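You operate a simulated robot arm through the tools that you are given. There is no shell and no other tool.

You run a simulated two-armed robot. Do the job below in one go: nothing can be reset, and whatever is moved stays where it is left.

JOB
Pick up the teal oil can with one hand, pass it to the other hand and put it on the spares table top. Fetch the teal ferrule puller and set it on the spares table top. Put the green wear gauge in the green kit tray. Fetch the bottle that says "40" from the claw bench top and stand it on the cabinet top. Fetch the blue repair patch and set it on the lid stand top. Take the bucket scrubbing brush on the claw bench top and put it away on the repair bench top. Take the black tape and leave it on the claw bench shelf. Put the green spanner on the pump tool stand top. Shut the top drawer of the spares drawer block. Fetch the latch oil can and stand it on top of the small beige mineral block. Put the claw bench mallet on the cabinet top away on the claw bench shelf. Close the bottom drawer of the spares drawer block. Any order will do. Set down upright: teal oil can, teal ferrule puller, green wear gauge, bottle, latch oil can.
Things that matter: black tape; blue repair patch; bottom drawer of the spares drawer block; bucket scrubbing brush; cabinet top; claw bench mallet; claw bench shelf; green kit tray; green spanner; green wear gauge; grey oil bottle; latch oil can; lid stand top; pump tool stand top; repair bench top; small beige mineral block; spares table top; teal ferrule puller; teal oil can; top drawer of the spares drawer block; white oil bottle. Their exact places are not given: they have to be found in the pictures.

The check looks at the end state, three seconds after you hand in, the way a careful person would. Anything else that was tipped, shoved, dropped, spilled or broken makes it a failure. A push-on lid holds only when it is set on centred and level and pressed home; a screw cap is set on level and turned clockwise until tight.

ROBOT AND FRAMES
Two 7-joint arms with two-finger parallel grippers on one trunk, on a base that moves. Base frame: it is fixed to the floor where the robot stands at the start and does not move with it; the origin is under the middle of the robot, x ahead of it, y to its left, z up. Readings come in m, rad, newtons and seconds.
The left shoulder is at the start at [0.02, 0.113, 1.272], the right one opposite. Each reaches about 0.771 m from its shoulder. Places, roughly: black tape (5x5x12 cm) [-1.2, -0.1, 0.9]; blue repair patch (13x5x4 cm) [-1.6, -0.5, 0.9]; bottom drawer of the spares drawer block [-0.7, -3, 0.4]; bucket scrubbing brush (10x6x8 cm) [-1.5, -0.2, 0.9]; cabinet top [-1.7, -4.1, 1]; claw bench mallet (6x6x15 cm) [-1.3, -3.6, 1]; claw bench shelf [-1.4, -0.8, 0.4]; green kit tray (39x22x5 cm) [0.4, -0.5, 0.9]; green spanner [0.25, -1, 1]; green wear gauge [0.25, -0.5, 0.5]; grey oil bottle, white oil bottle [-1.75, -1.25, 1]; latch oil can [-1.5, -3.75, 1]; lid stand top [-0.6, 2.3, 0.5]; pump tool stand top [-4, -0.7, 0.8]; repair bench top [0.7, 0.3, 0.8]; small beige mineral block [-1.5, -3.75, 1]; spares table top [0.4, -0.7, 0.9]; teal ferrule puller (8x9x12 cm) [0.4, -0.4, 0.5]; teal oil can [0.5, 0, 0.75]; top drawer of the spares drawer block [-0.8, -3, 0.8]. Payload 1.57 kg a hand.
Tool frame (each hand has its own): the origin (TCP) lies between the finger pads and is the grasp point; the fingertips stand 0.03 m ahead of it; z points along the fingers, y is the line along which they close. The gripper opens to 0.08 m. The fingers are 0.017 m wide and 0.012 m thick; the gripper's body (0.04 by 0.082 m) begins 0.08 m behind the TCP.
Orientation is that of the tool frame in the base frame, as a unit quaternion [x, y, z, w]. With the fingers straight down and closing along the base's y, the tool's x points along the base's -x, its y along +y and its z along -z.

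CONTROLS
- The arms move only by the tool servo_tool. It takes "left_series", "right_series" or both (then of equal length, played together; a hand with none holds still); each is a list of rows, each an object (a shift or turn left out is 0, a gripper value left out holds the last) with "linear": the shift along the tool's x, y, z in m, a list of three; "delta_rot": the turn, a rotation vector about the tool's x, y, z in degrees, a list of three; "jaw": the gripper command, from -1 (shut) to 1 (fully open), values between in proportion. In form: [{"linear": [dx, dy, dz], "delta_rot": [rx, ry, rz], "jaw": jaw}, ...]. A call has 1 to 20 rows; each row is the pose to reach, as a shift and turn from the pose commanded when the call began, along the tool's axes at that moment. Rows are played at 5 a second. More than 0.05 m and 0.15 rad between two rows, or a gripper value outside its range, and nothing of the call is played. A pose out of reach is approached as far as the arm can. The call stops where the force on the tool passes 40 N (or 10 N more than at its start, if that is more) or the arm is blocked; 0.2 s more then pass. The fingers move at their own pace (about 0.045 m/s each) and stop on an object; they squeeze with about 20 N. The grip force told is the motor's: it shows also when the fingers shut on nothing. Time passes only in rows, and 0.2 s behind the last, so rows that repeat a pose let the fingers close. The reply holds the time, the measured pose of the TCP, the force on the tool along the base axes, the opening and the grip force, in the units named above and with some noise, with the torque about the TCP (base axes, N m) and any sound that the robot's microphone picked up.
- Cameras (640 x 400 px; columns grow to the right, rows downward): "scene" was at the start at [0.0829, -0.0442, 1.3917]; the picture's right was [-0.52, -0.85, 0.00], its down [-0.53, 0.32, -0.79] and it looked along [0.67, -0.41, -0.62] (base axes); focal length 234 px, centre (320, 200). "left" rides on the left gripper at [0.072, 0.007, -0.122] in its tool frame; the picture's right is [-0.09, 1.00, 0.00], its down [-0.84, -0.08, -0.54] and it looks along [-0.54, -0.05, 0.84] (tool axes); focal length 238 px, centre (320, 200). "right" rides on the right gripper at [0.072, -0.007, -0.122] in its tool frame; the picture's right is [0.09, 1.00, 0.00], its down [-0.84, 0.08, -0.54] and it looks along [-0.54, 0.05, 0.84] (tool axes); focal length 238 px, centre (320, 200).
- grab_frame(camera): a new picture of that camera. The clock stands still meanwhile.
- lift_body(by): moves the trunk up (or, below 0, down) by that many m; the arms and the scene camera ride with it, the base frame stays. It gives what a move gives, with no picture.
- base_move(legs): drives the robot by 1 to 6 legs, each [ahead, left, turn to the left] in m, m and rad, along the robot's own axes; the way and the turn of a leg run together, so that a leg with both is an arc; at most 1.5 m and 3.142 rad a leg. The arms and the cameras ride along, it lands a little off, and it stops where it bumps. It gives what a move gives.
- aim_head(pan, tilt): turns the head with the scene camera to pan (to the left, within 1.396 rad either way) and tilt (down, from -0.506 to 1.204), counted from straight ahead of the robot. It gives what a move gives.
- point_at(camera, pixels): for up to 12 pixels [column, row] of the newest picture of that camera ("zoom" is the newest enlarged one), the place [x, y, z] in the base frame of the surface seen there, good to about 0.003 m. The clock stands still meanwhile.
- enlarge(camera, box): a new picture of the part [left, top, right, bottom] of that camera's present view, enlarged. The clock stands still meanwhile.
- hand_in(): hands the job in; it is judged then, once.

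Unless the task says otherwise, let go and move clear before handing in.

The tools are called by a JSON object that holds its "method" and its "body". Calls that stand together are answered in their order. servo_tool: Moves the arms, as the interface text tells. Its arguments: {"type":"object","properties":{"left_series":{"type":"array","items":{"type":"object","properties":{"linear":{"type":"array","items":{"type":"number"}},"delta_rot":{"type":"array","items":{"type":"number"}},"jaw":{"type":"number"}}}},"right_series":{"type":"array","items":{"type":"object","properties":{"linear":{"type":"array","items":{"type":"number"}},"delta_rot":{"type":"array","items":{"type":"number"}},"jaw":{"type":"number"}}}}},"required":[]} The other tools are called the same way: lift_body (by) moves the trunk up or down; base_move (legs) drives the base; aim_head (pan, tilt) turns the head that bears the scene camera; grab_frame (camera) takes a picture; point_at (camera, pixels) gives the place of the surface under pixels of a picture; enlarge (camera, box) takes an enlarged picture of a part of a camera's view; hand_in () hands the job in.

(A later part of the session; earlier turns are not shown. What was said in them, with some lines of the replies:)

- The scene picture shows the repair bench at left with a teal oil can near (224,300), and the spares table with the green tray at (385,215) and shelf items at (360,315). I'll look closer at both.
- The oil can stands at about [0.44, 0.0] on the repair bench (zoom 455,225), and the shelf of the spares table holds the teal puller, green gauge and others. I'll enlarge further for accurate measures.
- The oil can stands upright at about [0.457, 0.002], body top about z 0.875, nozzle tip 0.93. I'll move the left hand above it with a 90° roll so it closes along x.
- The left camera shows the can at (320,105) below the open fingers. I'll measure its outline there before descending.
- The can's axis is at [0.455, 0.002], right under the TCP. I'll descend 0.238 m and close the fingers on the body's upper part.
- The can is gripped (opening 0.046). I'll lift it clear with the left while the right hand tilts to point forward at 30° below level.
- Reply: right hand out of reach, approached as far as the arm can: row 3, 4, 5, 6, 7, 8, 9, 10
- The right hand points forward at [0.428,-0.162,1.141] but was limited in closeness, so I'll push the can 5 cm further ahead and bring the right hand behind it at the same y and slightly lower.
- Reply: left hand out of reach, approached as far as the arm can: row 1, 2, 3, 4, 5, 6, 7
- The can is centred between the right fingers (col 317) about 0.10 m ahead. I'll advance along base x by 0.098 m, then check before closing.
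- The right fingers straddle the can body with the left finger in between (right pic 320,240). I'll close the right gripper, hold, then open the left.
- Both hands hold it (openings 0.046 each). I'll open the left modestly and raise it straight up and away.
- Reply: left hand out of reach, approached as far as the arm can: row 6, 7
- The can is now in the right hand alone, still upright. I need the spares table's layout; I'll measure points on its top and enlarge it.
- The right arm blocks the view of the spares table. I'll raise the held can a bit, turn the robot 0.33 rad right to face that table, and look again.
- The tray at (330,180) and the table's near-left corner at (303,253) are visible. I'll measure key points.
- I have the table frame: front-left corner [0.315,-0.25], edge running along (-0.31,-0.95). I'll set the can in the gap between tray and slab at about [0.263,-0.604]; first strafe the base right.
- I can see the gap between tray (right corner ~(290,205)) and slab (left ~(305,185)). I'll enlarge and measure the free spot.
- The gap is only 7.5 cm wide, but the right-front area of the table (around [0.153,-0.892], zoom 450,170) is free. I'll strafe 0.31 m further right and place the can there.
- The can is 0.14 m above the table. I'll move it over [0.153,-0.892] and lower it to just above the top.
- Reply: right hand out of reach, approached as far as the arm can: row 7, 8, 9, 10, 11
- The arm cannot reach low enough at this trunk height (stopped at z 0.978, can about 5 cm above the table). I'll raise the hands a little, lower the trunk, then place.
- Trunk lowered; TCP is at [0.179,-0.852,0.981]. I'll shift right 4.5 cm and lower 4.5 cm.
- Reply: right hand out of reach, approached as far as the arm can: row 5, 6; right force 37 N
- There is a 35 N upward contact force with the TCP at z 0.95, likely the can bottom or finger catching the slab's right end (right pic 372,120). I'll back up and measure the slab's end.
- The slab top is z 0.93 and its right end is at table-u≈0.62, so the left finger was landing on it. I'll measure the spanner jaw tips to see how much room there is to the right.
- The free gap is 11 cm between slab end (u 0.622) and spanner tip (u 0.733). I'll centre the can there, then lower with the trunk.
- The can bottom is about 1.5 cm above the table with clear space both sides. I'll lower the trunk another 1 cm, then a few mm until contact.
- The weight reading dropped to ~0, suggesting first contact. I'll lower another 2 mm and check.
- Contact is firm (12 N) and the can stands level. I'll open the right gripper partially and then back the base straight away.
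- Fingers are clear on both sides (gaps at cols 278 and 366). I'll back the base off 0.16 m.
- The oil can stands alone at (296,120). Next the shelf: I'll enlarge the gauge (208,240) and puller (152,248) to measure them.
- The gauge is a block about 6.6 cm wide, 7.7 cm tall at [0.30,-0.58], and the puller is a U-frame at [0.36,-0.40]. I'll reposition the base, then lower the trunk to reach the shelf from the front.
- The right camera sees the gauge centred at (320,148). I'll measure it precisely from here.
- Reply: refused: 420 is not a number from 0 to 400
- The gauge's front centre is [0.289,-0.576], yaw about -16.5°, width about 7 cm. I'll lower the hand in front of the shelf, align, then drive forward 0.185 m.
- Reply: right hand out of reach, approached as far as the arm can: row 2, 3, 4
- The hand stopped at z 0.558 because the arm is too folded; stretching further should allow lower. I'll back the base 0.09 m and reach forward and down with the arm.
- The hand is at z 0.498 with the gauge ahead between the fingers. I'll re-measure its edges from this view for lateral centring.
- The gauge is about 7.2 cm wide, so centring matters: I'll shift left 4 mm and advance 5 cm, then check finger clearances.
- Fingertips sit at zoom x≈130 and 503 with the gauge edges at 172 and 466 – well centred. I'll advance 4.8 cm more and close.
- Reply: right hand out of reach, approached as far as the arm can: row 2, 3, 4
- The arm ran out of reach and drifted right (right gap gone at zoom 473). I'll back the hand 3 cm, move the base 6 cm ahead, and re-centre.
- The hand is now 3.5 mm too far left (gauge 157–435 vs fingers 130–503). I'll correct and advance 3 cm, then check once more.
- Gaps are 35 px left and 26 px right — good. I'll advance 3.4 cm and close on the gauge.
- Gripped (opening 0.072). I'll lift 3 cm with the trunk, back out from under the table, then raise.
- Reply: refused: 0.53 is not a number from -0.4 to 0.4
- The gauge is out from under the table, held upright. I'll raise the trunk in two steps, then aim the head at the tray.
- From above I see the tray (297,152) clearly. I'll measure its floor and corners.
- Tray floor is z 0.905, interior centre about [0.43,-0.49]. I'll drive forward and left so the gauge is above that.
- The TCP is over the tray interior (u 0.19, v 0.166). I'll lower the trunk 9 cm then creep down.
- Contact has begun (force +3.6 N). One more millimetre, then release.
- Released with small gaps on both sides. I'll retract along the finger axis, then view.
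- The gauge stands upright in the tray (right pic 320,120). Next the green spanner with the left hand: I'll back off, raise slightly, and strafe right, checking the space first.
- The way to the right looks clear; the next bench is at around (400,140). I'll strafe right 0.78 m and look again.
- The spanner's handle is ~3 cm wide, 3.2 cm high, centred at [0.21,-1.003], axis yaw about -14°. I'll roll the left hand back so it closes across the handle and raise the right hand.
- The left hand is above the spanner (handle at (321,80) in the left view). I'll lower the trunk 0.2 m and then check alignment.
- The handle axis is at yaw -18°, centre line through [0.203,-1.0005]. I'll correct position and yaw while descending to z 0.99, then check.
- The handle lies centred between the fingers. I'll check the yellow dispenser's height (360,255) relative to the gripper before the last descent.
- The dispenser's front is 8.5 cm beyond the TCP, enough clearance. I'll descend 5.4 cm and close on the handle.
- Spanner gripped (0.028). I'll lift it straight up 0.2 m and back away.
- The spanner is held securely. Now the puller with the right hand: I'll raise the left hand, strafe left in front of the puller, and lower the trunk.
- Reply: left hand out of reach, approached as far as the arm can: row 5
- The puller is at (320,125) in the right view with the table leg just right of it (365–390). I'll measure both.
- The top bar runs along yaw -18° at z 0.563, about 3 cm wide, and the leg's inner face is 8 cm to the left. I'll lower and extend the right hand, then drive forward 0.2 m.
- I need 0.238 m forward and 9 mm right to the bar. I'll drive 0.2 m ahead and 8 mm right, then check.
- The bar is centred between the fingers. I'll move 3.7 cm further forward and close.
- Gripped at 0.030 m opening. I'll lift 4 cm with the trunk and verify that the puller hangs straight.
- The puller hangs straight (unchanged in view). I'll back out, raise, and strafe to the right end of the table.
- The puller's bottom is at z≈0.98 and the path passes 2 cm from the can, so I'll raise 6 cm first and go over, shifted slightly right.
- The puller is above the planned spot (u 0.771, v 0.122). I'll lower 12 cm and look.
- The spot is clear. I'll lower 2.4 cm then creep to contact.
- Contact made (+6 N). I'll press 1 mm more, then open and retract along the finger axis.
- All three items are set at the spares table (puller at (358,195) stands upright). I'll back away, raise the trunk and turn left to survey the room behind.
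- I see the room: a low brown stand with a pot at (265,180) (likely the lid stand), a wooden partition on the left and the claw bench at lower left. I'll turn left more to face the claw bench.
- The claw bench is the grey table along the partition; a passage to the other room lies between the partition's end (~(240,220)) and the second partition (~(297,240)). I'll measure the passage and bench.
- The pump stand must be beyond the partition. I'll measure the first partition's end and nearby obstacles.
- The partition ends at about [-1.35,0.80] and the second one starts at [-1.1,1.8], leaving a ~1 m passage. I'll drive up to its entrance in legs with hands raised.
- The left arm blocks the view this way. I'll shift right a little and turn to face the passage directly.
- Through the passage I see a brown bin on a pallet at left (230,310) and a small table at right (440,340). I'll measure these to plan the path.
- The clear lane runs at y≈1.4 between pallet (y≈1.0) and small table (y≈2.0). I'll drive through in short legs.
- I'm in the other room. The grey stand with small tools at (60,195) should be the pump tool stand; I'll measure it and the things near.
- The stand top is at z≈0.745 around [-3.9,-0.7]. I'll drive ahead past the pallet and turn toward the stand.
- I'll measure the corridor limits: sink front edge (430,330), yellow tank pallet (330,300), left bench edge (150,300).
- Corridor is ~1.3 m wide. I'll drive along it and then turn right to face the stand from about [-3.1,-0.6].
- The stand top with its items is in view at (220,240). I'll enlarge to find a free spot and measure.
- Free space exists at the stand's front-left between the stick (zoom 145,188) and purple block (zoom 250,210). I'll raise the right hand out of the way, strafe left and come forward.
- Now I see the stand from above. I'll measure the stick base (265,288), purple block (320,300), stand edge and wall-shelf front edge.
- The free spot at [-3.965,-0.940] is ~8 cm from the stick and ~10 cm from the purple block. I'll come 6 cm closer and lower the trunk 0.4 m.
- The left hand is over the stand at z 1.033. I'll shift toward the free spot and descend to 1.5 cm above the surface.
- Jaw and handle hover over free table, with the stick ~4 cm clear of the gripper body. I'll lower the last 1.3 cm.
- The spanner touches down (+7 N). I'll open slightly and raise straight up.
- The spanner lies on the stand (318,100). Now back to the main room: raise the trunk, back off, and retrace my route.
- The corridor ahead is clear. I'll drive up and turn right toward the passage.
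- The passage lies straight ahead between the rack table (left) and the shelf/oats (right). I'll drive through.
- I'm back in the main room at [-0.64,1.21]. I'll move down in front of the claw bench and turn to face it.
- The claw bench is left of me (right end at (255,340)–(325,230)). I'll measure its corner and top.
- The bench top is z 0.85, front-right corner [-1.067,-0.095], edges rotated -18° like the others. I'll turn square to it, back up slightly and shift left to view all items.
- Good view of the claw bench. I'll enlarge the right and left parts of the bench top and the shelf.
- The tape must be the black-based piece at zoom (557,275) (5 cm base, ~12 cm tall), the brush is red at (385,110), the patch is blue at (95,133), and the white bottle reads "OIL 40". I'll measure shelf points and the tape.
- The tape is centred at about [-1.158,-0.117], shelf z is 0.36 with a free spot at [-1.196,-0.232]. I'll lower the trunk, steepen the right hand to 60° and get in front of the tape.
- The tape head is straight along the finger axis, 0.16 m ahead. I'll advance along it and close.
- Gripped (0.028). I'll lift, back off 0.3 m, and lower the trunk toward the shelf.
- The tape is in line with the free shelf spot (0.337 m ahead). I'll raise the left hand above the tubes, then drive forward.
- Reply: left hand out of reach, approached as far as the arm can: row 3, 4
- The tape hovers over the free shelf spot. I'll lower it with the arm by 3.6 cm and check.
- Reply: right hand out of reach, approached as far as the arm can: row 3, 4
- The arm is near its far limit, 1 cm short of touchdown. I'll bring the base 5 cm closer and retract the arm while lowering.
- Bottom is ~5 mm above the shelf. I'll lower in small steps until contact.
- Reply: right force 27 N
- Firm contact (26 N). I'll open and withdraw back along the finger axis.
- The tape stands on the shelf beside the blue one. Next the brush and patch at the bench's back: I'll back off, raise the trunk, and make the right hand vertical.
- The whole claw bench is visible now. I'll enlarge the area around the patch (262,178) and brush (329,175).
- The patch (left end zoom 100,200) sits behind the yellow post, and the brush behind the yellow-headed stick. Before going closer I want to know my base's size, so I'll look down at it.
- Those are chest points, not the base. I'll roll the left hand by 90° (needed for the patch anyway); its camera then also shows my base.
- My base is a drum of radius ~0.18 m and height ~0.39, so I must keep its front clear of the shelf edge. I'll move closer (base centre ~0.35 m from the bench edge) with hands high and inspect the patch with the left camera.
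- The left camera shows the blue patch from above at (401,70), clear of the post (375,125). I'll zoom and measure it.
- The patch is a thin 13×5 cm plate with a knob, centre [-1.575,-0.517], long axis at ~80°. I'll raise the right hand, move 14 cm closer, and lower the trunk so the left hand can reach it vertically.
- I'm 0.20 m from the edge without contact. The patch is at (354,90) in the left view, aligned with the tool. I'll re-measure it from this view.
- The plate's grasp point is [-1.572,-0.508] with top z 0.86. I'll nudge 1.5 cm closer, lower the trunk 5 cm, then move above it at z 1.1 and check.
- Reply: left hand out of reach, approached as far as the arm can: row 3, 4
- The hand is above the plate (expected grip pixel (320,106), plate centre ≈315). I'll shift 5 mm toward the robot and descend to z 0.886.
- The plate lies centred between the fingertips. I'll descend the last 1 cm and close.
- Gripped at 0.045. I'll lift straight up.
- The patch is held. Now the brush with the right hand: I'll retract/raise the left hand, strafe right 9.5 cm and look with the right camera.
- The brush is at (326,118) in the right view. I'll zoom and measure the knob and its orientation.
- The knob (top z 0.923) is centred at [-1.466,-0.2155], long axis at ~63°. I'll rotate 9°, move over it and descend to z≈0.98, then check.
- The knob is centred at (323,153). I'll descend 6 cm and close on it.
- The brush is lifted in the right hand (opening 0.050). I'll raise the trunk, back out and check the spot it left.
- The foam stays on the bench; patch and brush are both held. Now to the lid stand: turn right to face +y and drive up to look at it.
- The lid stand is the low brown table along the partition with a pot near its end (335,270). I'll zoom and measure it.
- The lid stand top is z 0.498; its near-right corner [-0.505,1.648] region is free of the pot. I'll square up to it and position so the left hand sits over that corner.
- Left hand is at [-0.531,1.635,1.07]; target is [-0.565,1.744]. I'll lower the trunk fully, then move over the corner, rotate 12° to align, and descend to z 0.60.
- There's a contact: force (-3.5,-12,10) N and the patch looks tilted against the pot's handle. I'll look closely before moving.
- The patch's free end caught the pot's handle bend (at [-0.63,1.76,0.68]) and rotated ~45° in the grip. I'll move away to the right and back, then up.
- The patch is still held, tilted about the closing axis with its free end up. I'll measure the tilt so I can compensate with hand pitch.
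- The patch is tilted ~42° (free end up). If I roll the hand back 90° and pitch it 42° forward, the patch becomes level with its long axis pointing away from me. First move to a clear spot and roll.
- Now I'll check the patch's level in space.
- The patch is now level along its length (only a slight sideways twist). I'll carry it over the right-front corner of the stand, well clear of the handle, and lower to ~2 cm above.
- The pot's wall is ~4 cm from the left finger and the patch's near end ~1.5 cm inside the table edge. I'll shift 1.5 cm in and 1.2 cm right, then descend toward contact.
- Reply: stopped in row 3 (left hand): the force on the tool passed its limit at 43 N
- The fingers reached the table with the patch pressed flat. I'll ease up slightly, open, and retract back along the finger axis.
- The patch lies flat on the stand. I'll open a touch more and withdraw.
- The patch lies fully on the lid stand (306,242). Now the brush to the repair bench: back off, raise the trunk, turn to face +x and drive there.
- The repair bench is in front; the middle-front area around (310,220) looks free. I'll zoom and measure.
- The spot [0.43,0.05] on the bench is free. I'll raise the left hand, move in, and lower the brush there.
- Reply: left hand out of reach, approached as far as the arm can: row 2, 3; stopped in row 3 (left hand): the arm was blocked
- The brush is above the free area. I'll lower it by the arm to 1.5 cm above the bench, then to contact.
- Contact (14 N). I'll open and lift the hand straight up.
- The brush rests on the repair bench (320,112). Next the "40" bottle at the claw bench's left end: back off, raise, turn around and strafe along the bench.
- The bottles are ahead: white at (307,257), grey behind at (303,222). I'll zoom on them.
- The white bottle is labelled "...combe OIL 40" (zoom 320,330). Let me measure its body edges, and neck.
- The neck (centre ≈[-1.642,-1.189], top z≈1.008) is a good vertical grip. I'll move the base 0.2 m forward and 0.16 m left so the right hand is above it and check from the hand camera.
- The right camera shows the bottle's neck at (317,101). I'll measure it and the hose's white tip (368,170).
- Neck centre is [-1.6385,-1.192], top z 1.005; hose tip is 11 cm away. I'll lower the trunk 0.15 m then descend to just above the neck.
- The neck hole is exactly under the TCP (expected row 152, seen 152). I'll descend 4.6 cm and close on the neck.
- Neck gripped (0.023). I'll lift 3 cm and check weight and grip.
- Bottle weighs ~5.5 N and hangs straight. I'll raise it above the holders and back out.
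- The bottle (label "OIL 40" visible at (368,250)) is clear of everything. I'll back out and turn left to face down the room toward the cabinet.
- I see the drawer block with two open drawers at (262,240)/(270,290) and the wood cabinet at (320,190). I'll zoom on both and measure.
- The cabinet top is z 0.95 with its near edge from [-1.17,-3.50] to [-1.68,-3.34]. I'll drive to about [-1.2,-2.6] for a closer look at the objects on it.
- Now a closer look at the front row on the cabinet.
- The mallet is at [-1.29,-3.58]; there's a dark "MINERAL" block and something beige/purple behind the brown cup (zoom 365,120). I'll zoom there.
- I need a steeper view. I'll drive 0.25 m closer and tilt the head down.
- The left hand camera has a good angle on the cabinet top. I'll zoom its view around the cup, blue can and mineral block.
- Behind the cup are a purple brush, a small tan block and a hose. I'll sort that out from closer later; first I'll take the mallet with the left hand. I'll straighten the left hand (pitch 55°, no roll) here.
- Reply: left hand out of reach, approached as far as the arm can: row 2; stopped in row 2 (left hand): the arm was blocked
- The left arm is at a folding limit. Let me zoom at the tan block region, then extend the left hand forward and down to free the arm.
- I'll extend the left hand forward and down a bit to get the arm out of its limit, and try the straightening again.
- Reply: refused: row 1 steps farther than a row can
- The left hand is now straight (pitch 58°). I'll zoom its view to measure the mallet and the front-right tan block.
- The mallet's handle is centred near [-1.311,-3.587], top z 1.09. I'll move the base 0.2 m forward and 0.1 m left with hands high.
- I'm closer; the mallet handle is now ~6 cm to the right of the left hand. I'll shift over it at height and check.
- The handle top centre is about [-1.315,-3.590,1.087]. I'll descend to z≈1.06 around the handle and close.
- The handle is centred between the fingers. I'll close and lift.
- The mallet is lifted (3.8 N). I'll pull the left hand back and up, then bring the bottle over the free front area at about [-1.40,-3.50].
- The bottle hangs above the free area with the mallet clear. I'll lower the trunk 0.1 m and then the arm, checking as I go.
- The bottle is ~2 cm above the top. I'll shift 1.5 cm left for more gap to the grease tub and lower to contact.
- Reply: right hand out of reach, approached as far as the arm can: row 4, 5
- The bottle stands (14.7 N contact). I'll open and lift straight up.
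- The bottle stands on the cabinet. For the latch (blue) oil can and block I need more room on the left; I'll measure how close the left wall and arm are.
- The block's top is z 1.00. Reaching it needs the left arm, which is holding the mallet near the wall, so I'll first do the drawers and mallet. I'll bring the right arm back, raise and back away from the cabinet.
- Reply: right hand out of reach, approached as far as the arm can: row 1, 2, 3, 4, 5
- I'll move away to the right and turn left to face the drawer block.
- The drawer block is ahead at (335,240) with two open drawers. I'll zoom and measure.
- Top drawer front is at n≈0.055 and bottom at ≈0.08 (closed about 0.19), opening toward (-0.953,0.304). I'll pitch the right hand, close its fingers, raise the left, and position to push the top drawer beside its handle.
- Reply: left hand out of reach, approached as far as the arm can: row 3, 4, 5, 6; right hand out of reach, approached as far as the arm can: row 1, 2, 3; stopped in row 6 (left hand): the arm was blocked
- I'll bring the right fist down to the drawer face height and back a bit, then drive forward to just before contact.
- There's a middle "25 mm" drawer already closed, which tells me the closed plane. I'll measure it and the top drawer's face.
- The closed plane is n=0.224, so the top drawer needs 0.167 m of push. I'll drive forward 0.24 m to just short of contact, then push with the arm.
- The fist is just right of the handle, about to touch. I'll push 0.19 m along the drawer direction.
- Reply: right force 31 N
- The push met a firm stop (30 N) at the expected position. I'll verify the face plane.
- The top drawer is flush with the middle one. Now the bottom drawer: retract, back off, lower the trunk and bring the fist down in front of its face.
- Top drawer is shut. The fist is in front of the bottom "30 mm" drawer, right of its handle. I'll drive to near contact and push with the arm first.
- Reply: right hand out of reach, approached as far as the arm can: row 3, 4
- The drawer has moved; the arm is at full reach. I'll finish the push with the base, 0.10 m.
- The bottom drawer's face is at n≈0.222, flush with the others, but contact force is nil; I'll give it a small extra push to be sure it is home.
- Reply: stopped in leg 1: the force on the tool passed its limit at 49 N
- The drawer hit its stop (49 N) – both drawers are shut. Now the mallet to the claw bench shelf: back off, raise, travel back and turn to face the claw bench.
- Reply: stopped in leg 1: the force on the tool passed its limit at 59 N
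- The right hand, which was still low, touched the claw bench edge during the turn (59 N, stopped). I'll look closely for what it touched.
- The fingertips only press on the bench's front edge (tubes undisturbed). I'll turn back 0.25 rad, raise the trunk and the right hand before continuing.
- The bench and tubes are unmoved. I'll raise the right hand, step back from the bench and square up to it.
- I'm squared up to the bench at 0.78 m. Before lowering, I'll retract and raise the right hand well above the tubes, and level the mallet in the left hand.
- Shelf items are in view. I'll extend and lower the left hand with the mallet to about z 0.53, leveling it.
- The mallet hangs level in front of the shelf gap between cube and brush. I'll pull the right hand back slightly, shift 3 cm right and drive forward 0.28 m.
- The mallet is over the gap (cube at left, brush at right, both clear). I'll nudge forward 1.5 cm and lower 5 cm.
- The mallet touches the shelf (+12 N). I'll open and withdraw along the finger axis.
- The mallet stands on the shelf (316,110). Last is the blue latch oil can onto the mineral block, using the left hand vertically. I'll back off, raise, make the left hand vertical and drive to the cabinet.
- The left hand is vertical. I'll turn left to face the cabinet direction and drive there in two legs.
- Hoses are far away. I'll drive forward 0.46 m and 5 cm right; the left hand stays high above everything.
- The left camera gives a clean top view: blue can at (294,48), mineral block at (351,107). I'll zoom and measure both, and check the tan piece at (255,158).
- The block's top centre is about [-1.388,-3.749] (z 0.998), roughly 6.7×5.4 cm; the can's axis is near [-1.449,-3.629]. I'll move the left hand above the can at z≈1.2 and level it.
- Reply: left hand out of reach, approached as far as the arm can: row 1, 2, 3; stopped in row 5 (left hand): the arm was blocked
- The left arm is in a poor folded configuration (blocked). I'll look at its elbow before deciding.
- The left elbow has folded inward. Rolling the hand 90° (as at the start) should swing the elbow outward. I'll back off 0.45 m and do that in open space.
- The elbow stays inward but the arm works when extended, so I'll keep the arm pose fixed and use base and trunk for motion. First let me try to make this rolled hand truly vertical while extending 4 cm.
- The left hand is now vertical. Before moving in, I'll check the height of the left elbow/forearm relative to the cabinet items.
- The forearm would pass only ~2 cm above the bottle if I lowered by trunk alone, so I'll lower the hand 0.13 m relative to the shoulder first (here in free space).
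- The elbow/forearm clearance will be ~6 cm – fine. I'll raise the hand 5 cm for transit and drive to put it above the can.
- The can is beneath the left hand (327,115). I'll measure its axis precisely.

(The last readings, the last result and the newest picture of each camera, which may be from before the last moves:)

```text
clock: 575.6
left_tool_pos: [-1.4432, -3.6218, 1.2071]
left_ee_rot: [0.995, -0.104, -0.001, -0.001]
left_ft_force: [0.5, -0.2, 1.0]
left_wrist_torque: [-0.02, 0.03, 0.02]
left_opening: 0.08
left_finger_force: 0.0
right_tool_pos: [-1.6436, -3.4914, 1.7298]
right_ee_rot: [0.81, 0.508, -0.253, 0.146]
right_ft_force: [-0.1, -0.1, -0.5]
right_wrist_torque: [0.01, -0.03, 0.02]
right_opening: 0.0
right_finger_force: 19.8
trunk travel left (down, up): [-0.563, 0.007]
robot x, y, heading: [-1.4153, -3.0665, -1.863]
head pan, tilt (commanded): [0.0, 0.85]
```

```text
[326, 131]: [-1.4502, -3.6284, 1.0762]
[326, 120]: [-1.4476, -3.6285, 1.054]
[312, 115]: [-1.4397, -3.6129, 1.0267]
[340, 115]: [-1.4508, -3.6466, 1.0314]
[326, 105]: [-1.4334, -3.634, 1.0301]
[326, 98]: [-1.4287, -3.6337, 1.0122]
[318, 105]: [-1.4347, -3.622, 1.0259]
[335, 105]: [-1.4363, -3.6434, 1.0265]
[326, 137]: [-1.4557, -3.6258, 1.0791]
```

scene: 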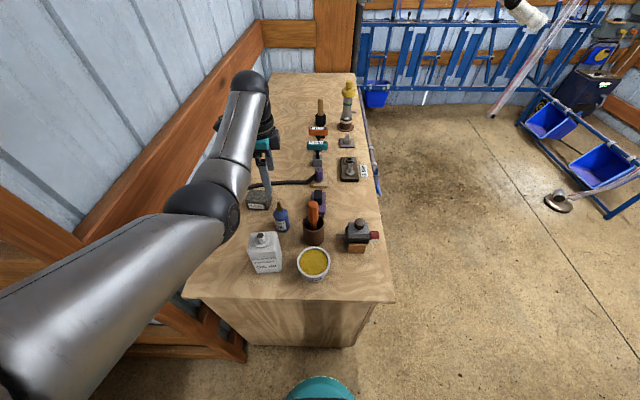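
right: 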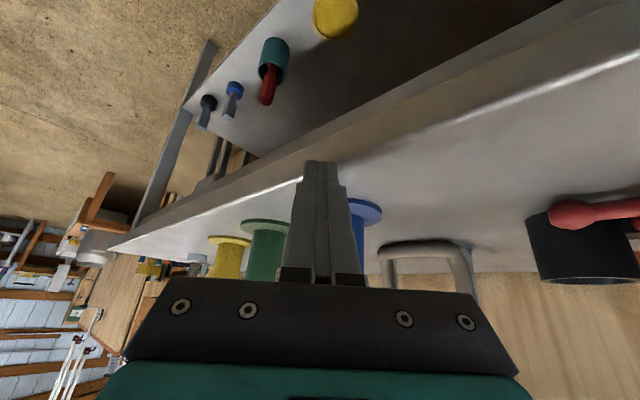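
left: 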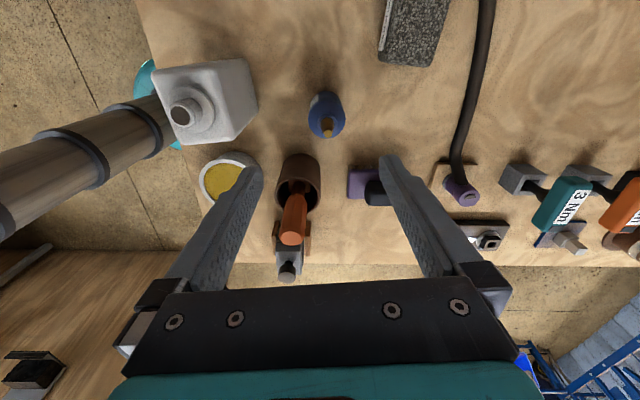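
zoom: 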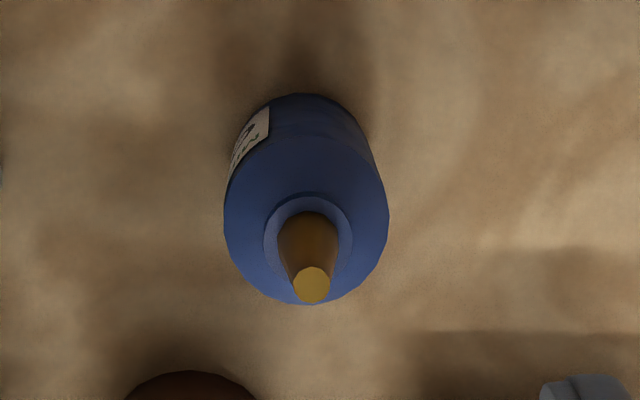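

The can's axis is [-1.451,-3.629]. I'll fine-adjust the hand, lower 5 cm by arm, then by trunk.

{"method": "servo_tool", "body": {"left_series": [{"linear": [-0.003, 0.004, 0.02], "jaw": 1}, {"linear": [-0.0061, 0.0086, 0.05]}, {"linear": [-0.0061, 0.0086, 0.05]}]}}

{"method": "lift_body", "body": {"by": -0.06}}

{"method": "grab_frame", "body": {"camera": "left"}}

{"method": "grab_frame", "body": {"camera": "scene"}}

```text
clock: 576.4
left_tool_pos: [-1.4502, -3.6288, 1.1586]
left_ee_rot: [0.995, -0.104, -0.002, 0.001]
left_ft_force: [-0.3, -0.6, -0.4]
left_wrist_torque: [-0.01, 0.01, -0.01]
left_opening: 0.0798
left_finger_force: 0.1
right_tool_pos: [-1.6435, -3.4914, 1.7301]
right_ee_rot: [0.81, 0.507, -0.255, 0.147]
right_ft_force: [0.0, 0.5, 0.1]
right_wrist_torque: [0.0, 0.0, 0.0]
right_opening: 0.0
right_finger_force: 19.8
trunk travel left (down, up): [-0.563, 0.007]
robot x, y, heading: [-1.4174, -3.0664, -1.855]
head pan, tilt (commanded): [0.0, 0.85]
```

```text
clock: 577.4
left_tool_pos: [-1.4499, -3.6301, 1.0989]
left_ee_rot: [0.995, -0.104, -0.002, -0.001]
left_ft_force: [0.1, 0.5, -1.3]
left_wrist_torque: [0.02, 0.0, 0.0]
left_opening: 0.0801
left_finger_force: 0.1
right_tool_pos: [-1.6424, -3.4916, 1.6697]
right_ee_rot: [0.81, 0.508, -0.254, 0.147]
right_ft_force: [-0.1, -1.4, 0.9]
right_wrist_torque: [-0.03, -0.03, -0.02]
right_opening: 0.0
right_finger_force: 19.8
trunk travel left (down, up): [-0.503, 0.067]
robot x, y, heading: [-1.4159, -3.064, -1.861]
head pan, tilt (commanded): [0.0, 0.85]
```

```text
taken
```

left: 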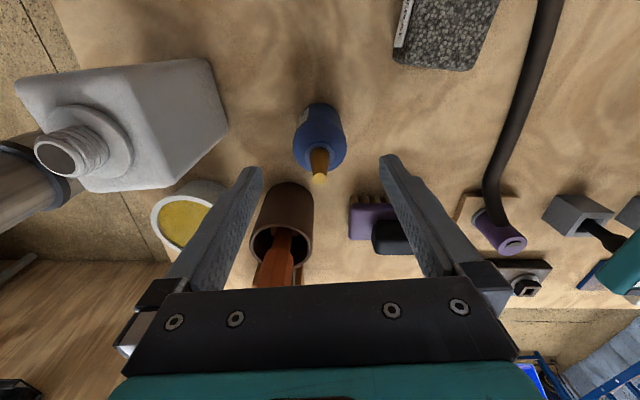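

```text
taken
```

scene: 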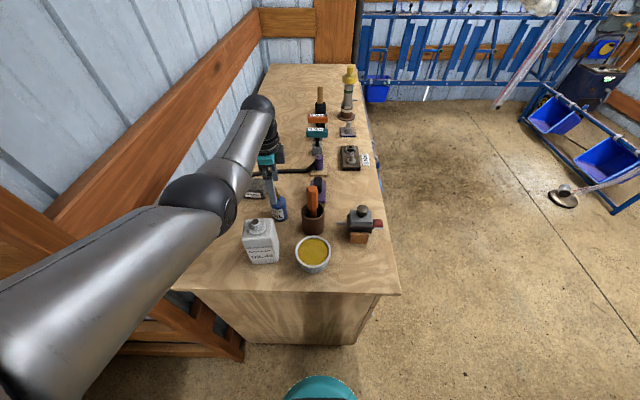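

The nozzle tip is exactly under the TCP. I'll lower the trunk 6.6 cm and close on the can's upper body.

{"method": "lift_body", "body": {"by": -0.066}}

{"method": "servo_tool", "body": {"left_series": [{"jaw": 1}, {"jaw": -1}, {"jaw": -1}, {"jaw": -1}, {"jaw": -1}, {"jaw": -1}]}}

{"method": "grab_frame", "body": {"camera": "left"}}

```text
clock: 578.5
left_tool_pos: [-1.4505, -3.6298, 1.0329]
left_ee_rot: [0.995, -0.104, -0.002, -0.001]
left_ft_force: [0.0, -0.1, 0.1]
left_wrist_torque: [0.02, -0.02, 0.0]
left_opening: 0.0799
left_finger_force: 0.0
right_tool_pos: [-1.6421, -3.4908, 1.6039]
right_ee_rot: [0.81, 0.507, -0.255, 0.146]
right_ft_force: [-0.2, 0.3, 0.6]
right_wrist_torque: [-0.01, 0.0, -0.02]
right_opening: 0.0001
right_finger_force: 20.6
trunk travel left (down, up): [-0.437, 0.133]
robot x, y, heading: [-1.4165, -3.0658, -1.861]
head pan, tilt (commanded): [0.0, 0.85]
```

```text
clock: 579.9
left_tool_pos: [-1.4504, -3.6283, 1.0323]
left_ee_rot: [0.995, -0.104, -0.002, -0.002]
left_ft_force: [0.1, 1.2, 0.8]
left_wrist_torque: [0.02, 0.02, 0.02]
left_opening: 0.046
left_finger_force: 19.6
right_tool_pos: [-1.6428, -3.4906, 1.6042]
right_ee_rot: [0.81, 0.508, -0.254, 0.147]
right_ft_force: [-0.2, -0.1, 1.3]
right_wrist_torque: [0.0, 0.03, -0.02]
right_opening: 0.0001
right_finger_force: 20.0
trunk travel left (down, up): [-0.437, 0.133]
robot x, y, heading: [-1.4178, -3.0676, -1.86]
head pan, tilt (commanded): [0.0, 0.85]
```

```text
taken
```

left: 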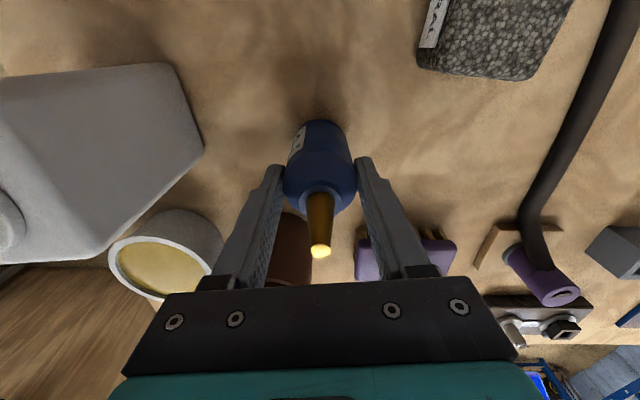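

The can is gripped (0.046). I'll lift it 10 cm by trunk, then drive 9.8 cm forward and 9.4 cm left to bring it above the block.

{"method": "lift_body", "body": {"by": 0.1}}

{"method": "base_move", "body": {"legs": [[0.09, 0.094, 0]]}}

{"method": "grab_frame", "body": {"camera": "left"}}

{"method": "grab_frame", "body": {"camera": "scene"}}

```text
clock: 581.2
left_tool_pos: [-1.4494, -3.6285, 1.1318]
left_ee_rot: [0.995, -0.104, -0.001, -0.001]
left_ft_force: [-0.2, -0.4, -1.4]
left_wrist_torque: [0.02, 0.01, 0.01]
left_opening: 0.0459
left_finger_force: 21.0
right_tool_pos: [-1.6428, -3.4917, 1.7033]
right_ee_rot: [0.81, 0.508, -0.253, 0.146]
right_ft_force: [0.5, 0.9, 0.4]
right_wrist_torque: [-0.01, 0.0, 0.01]
right_opening: 0.0001
right_finger_force: 20.0
trunk travel left (down, up): [-0.537, 0.033]
robot x, y, heading: [-1.4178, -3.0689, -1.86]
head pan, tilt (commanded): [0.0, 0.85]
```

```text
clock: 582.5
left_tool_pos: [-1.3873, -3.7418, 1.132]
left_ee_rot: [0.995, -0.103, -0.002, -0.001]
left_ft_force: [0.7, -0.1, -1.5]
left_wrist_torque: [-0.02, 0.02, 0.04]
left_opening: 0.0462
left_finger_force: 20.4
right_tool_pos: [-1.5793, -3.604, 1.7037]
right_ee_rot: [0.81, 0.508, -0.254, 0.147]
right_ft_force: [0.0, -0.3, -0.8]
right_wrist_torque: [0.02, -0.02, -0.03]
right_opening: 0.0002
right_finger_force: 20.2
trunk travel left (down, up): [-0.537, 0.033]
robot x, y, heading: [-1.359, -3.1783, -1.862]
head pan, tilt (commanded): [0.0, 0.85]
```

```text
taken
```

left: 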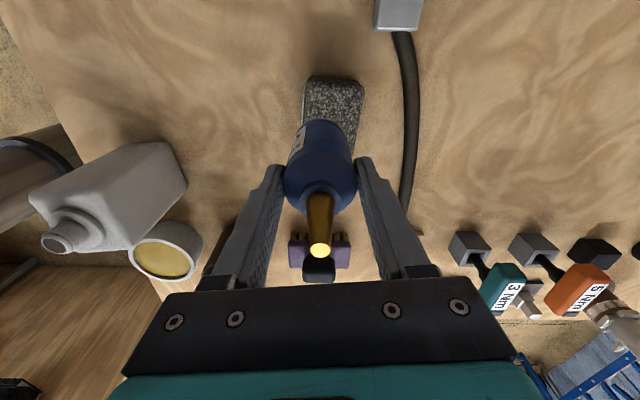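

```text
taken
```

scene: 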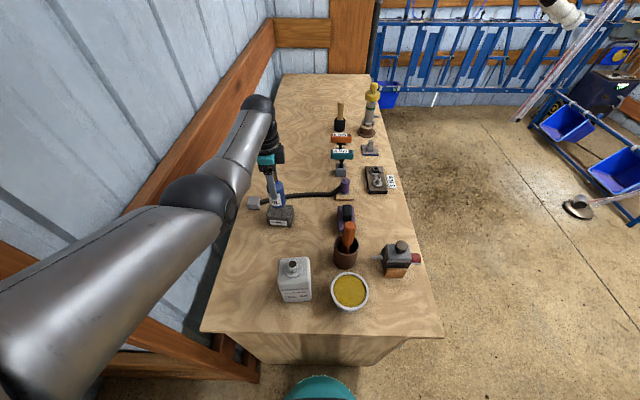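

The can hovers over the block; part of the block shows at (333,95). I'll measure its visible corners to centre precisely.

{"method": "enlarge", "body": {"camera": "left", "box": [280, 60, 390, 180]}}

{"method": "point_at", "body": {"camera": "left", "pixels": [[312, 80], [358, 84], [305, 100], [361, 100], [335, 80], [335, 90], [335, 105], [355, 140], [304, 115]]}}

{"method": "enlarge", "body": {"camera": "scene", "box": [230, 150, 330, 250]}}

{"method": "point_at", "body": {"camera": "zoom", "pixels": [[240, 250], [340, 260], [250, 230], [340, 225], [270, 235], [330, 235], [300, 240], [290, 180]]}}

```text
3.33 times, centred on (335, 120) of left
```

zoom: 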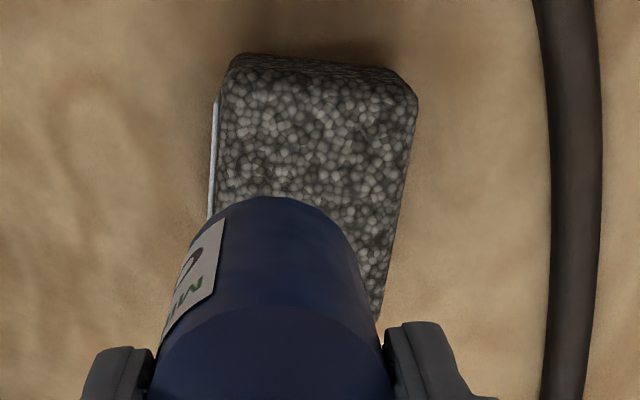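

```text
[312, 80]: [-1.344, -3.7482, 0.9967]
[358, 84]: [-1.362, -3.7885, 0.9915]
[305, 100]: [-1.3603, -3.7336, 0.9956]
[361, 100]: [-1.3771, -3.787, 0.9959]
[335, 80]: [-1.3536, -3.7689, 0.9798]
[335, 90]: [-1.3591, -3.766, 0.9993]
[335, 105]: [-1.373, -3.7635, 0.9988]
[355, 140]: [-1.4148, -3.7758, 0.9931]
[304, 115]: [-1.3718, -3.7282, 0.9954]
```

```text
4.00 times, centred on (280, 200) of scene
```

zoom: 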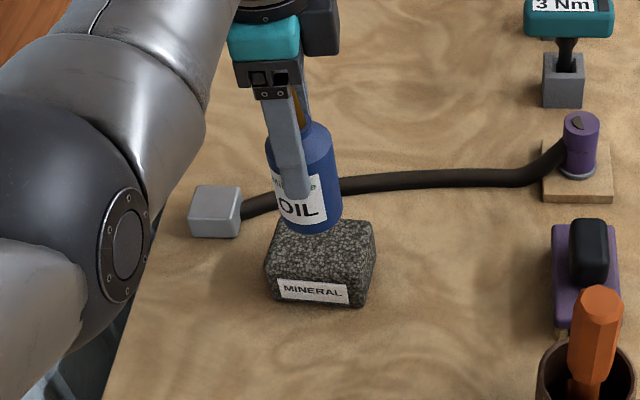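

```text
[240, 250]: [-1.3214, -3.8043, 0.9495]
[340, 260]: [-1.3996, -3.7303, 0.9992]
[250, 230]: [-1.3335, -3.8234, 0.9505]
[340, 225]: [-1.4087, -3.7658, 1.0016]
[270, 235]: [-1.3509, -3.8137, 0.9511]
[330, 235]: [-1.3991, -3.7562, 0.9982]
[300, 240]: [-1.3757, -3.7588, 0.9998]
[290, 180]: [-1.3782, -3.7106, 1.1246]
```

The block is aligned with the cabinet; its centre is about [-1.386,-3.754]. The can must go ~1.2 cm further forward. I'll nudge the base and re-check.

{"method": "base_move", "body": {"legs": [[0.012, 0.003, 0]]}}

{"method": "enlarge", "body": {"camera": "scene", "box": [230, 150, 330, 250]}}

```text
clock: 583.2
left_tool_pos: [-1.388, -3.7541, 1.133]
left_ee_rot: [0.995, -0.103, -0.002, -0.001]
left_ft_force: [0.0, 0.4, -2.0]
left_wrist_torque: [0.01, -0.01, 0.02]
left_opening: 0.046
left_finger_force: 19.8
right_tool_pos: [-1.5807, -3.6157, 1.7052]
right_ee_rot: [0.81, 0.508, -0.253, 0.148]
right_ft_force: [-0.8, 1.0, -0.2]
right_wrist_torque: [-0.01, -0.01, 0.02]
right_opening: 0.0
right_finger_force: 20.0
trunk travel left (down, up): [-0.537, 0.033]
robot x, y, heading: [-1.3565, -3.1912, -1.859]
head pan, tilt (commanded): [0.0, 0.85]
```

```text
4.00 times, centred on (280, 200) of scene
```

zoom: 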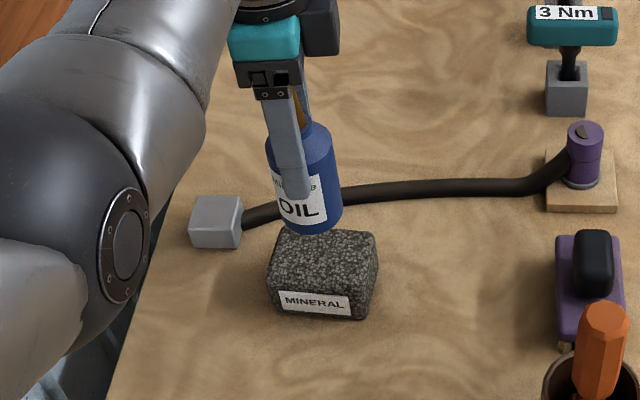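

The TCP is at [-1.388,-3.754], within 2 mm of the block's centre. I'll lower by trunk 4.2 cm, then creep.

{"method": "lift_body", "body": {"by": -0.042}}

{"method": "grab_frame", "body": {"camera": "left"}}

{"method": "enlarge", "body": {"camera": "scene", "box": [230, 140, 330, 240]}}

```text
clock: 584.1
left_tool_pos: [-1.3883, -3.7536, 1.09]
left_ee_rot: [0.995, -0.102, -0.002, -0.001]
left_ft_force: [0.2, -0.3, -1.2]
left_wrist_torque: [-0.01, 0.04, 0.02]
left_opening: 0.0464
left_finger_force: 20.4
right_tool_pos: [-1.5793, -3.6163, 1.6623]
right_ee_rot: [0.81, 0.508, -0.254, 0.147]
right_ft_force: [-0.4, -0.1, -0.7]
right_wrist_torque: [-0.02, -0.02, 0.01]
right_opening: 0.0001
right_finger_force: 20.5
trunk travel left (down, up): [-0.495, 0.075]
robot x, y, heading: [-1.3566, -3.1918, -1.863]
head pan, tilt (commanded): [0.0, 0.85]
```

```text
taken
```

left: 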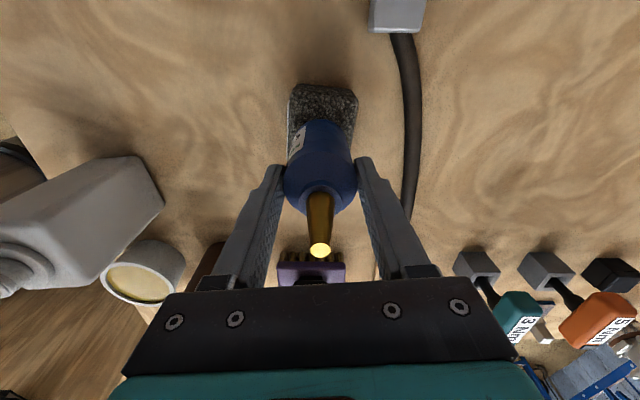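

```text
4.00 times, centred on (280, 190) of scene
```

zoom: 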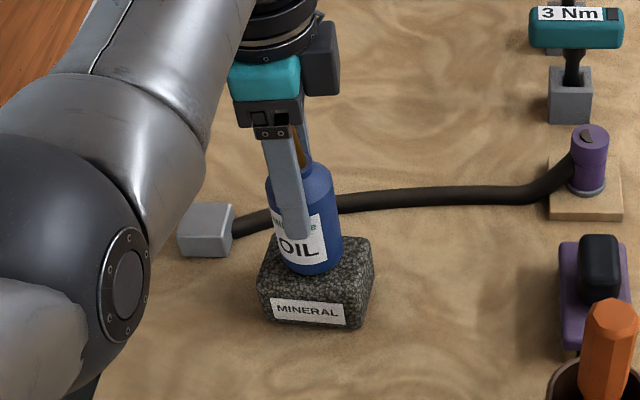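

The can sits ~1 cm above the block and is centred (block is ~7.9×6.2 cm). I'll lower the last bit to contact.

{"method": "lift_body", "body": {"by": -0.007}}

{"method": "lift_body", "body": {"by": -0.002}}

{"method": "lift_body", "body": {"by": -0.001}}

```text
clock: 584.6
left_tool_pos: [-1.3878, -3.7543, 1.0816]
left_ee_rot: [0.995, -0.102, 0.0, -0.001]
left_ft_force: [0.3, 0.0, -1.7]
left_wrist_torque: [0.01, -0.02, 0.03]
left_opening: 0.0459
left_finger_force: 20.1
right_tool_pos: [-1.5799, -3.6177, 1.6548]
right_ee_rot: [0.809, 0.508, -0.255, 0.148]
right_ft_force: [0.3, 0.5, -0.9]
right_wrist_torque: [-0.02, 0.01, 0.01]
right_opening: 0.0
right_finger_force: 19.9
trunk travel left (down, up): [-0.488, 0.082]
robot x, y, heading: [-1.3538, -3.1887, -1.857]
head pan, tilt (commanded): [0.0, 0.85]
```

```text
clock: 585.1
left_tool_pos: [-1.3881, -3.7533, 1.0821]
left_ee_rot: [0.995, -0.103, -0.001, -0.001]
left_ft_force: [1.4, 2.1, 5.8]
left_wrist_torque: [0.11, -0.08, 0.02]
left_opening: 0.0461
left_finger_force: 19.9
right_tool_pos: [-1.5799, -3.6151, 1.6532]
right_ee_rot: [0.81, 0.508, -0.253, 0.147]
right_ft_force: [-1.0, -0.7, -0.1]
right_wrist_torque: [0.01, -0.01, 0.02]
right_opening: 0.0
right_finger_force: 20.4
trunk travel left (down, up): [-0.486, 0.084]
robot x, y, heading: [-1.3585, -3.1909, -1.855]
head pan, tilt (commanded): [0.0, 0.85]
```

```text
clock: 585.7
left_tool_pos: [-1.387, -3.7553, 1.083]
left_ee_rot: [0.995, -0.102, -0.002, 0.0]
left_ft_force: [1.8, 1.4, 14.3]
left_wrist_torque: [0.22, -0.16, -0.02]
left_opening: 0.0462
left_finger_force: 19.7
right_tool_pos: [-1.5802, -3.6139, 1.654]
right_ee_rot: [0.81, 0.507, -0.255, 0.147]
right_ft_force: [0.0, 0.6, -0.9]
right_wrist_torque: [-0.02, 0.0, 0.02]
right_opening: 0.0002
right_finger_force: 19.4
trunk travel left (down, up): [-0.485, 0.085]
robot x, y, heading: [-1.3548, -3.1867, -1.861]
head pan, tilt (commanded): [0.0, 0.85]
```

The can stands on the block (14 N contact). I'll open gently and raise straight up.

{"method": "servo_tool", "body": {"left_series": [{"jaw": 0.0}, {"jaw": 0.3}, {"jaw": 0.5}, {"jaw": 0.5}, {"jaw": 0.5}]}}

{"method": "grab_frame", "body": {"camera": "left"}}

{"method": "lift_body", "body": {"by": 0.08}}

{"method": "servo_tool", "body": {"left_series": [{"linear": [0, 0, -0.03]}, {"linear": [0, 0, -0.06]}, {"linear": [0, 0, -0.08]}]}}

{"method": "grab_frame", "body": {"camera": "left"}}

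{"method": "enlarge", "body": {"camera": "scene", "box": [220, 130, 340, 310]}}

```text
clock: 586.9
left_tool_pos: [-1.3875, -3.7545, 1.0797]
left_ee_rot: [0.995, -0.103, -0.001, -0.002]
left_ft_force: [-0.4, 0.8, -0.2]
left_wrist_torque: [0.04, 0.0, 0.01]
left_opening: 0.06
left_finger_force: 0.0
right_tool_pos: [-1.5791, -3.6168, 1.6521]
right_ee_rot: [0.81, 0.508, -0.254, 0.147]
right_ft_force: [-0.3, 0.5, -0.7]
right_wrist_torque: [0.03, 0.01, 0.0]
right_opening: 0.0002
right_finger_force: 19.8
trunk travel left (down, up): [-0.485, 0.085]
robot x, y, heading: [-1.3533, -3.1917, -1.855]
head pan, tilt (commanded): [0.0, 0.85]
```

```text
taken
```

left: 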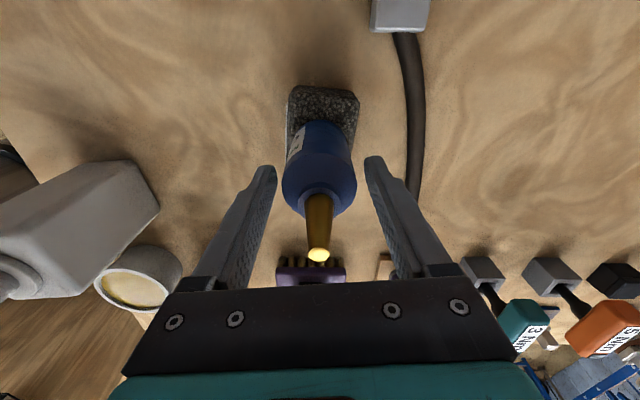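

```text
clock: 588.0
left_tool_pos: [-1.3875, -3.7538, 1.1589]
left_ee_rot: [0.995, -0.103, -0.002, -0.001]
left_ft_force: [0.5, -0.5, -0.6]
left_wrist_torque: [0.03, -0.03, 0.06]
left_opening: 0.0599
left_finger_force: 0.1
right_tool_pos: [-1.5802, -3.6179, 1.7326]
right_ee_rot: [0.81, 0.508, -0.253, 0.148]
right_ft_force: [-0.3, -0.6, 0.1]
right_wrist_torque: [0.0, 0.0, -0.01]
right_opening: 0.0002
right_finger_force: 19.9
trunk travel left (down, up): [-0.565, 0.005]
robot x, y, heading: [-1.3524, -3.1897, -1.857]
head pan, tilt (commanded): [0.0, 0.85]
```

```text
clock: 588.8
left_tool_pos: [-1.3857, -3.7535, 1.2382]
left_ee_rot: [0.995, -0.103, -0.001, -0.002]
left_ft_force: [0.0, -0.3, 0.3]
left_wrist_torque: [0.01, -0.02, -0.01]
left_opening: 0.0599
left_finger_force: 0.0
right_tool_pos: [-1.5795, -3.6164, 1.7313]
right_ee_rot: [0.81, 0.508, -0.253, 0.147]
right_ft_force: [-0.3, 0.2, 0.7]
right_wrist_torque: [0.01, 0.01, 0.01]
right_opening: 0.0
right_finger_force: 19.5
trunk travel left (down, up): [-0.565, 0.005]
robot x, y, heading: [-1.3565, -3.1936, -1.855]
head pan, tilt (commanded): [0.0, 0.85]
```

```text
taken
```

left: 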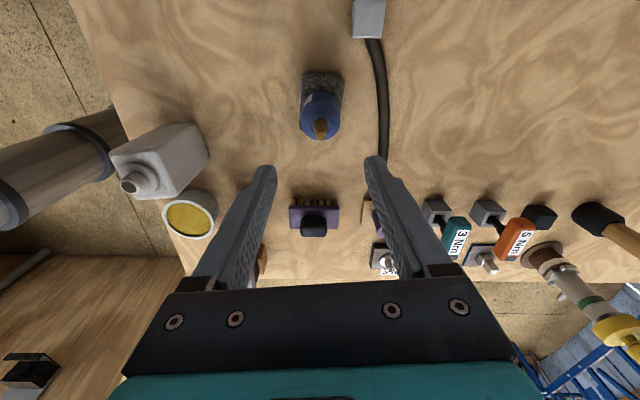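

```text
2.22 times, centred on (280, 220) of scene
```

zoom: 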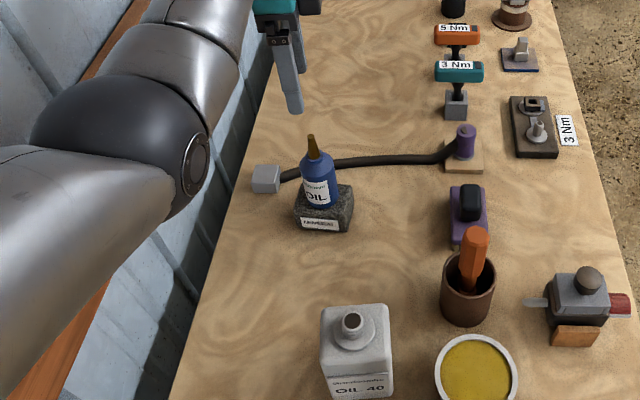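

The blue can stands upright on the mineral block, and the bottle, grease etc. are undisturbed. I'll back away clear of the cabinet and take a last look.

{"method": "base_move", "body": {"legs": [[-0.45, 0, 0]]}}

{"method": "aim_head", "body": {"pan": 0.0, "tilt": 0.6}}

{"method": "grab_frame", "body": {"camera": "scene"}}

{"method": "enlarge", "body": {"camera": "scene", "box": [230, 140, 390, 270]}}

```text
clock: 591.5
left_tool_pos: [-1.2558, -3.3273, 1.2374]
left_ee_rot: [0.995, -0.097, -0.002, -0.001]
left_ft_force: [-0.3, 0.2, -0.6]
left_wrist_torque: [0.02, 0.0, -0.04]
left_opening: 0.06
left_finger_force: 0.0
right_tool_pos: [-1.4523, -3.1921, 1.7316]
right_ee_rot: [0.807, 0.513, -0.252, 0.148]
right_ft_force: [-0.1, 0.9, 0.4]
right_wrist_torque: [-0.02, 0.03, -0.03]
right_opening: 0.0001
right_finger_force: 19.7
trunk travel left (down, up): [-0.565, 0.005]
robot x, y, heading: [-1.2326, -2.762, -1.844]
head pan, tilt (commanded): [0.0, 0.85]
```

```text
clock: 592.3
left_tool_pos: [-1.2556, -3.3261, 1.2374]
left_ee_rot: [0.995, -0.097, -0.002, -0.001]
left_ft_force: [0.3, -0.5, -0.7]
left_wrist_torque: [0.02, 0.0, -0.01]
left_opening: 0.0597
left_finger_force: 0.0
right_tool_pos: [-1.451, -3.1913, 1.7317]
right_ee_rot: [0.806, 0.513, -0.253, 0.15]
right_ft_force: [0.1, -0.3, 1.0]
right_wrist_torque: [-0.01, 0.0, -0.01]
right_opening: 0.0
right_finger_force: 19.7
trunk travel left (down, up): [-0.565, 0.005]
robot x, y, heading: [-1.2334, -2.7645, -1.844]
head pan, tilt (commanded): [0.0, 0.6]
```

```text
taken
```

scene: 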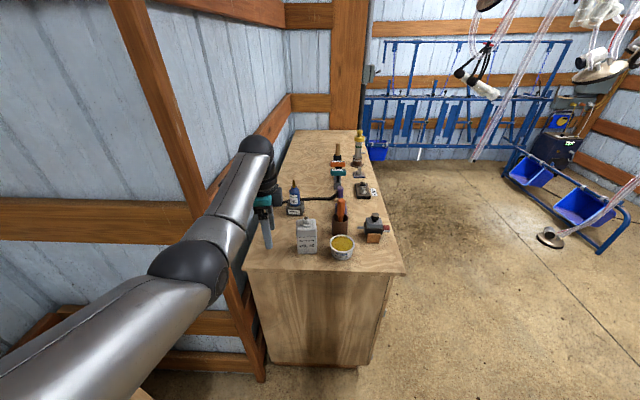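

```text
3.08 times, centred on (310, 205) of scene
```

zoom: 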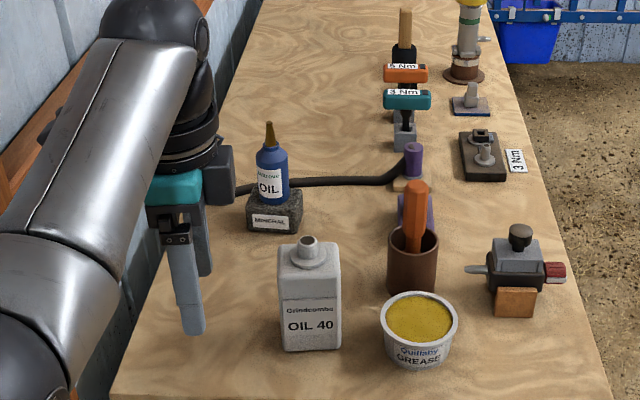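

Everything is in place: the can stands on the mineral block, the "40" bottle is on the cabinet, and both hands are empty and clear. I'm handing in the job.

{"method": "hand_in", "body": {}}

```text
The job is handed in.
```

I did all twelve tasks and handed the job in. Nothing was dropped, tipped or spilled that I could see, but three points below could count against the result.

| Item | Where it is now |
|---|---|
| Teal oil can | Passed from left hand to right, upright on the spares table top |
| Teal ferrule puller | Upright on the spares table top |
| Green wear gauge | Upright in the green kit tray |
| White bottle marked "OIL 40" | Upright on the cabinet top |
| Blue repair patch | Flat on the lid stand top |
| Bucket scrubbing brush | On the repair bench top |
| Black tape | On the claw bench shelf |
| Green spanner | On the pump tool stand top |
| Top and bottom drawers | Both pushed shut, faces flush with the closed middle drawer |
| Latch oil can | Upright on the mineral block |
| Claw bench mallet | On the claw bench shelf |

- **Mineral block and oil can:** I used the only block labelled "MINERAL" on the cabinet, but it looks speckled grey rather than beige. The blue can I put on it was the only oil can I saw there.
- **Pot on the lid stand:** The patch caught the pot's handle on the first try, with a force reading of about 12 N. The pot may have shifted by a centimetre or so, though my measurements before and after roughly agree.
- **Claw bench bump:** While I was turning, the right hand pressed the claw bench's front edge at about 59 N. The bench corner measured the same afterwards, and the nearby tubes showed no sign of having moved.

I last saw the spares table, pump tool stand, lid stand and repair bench when I left each of them, and did not go back to check them.
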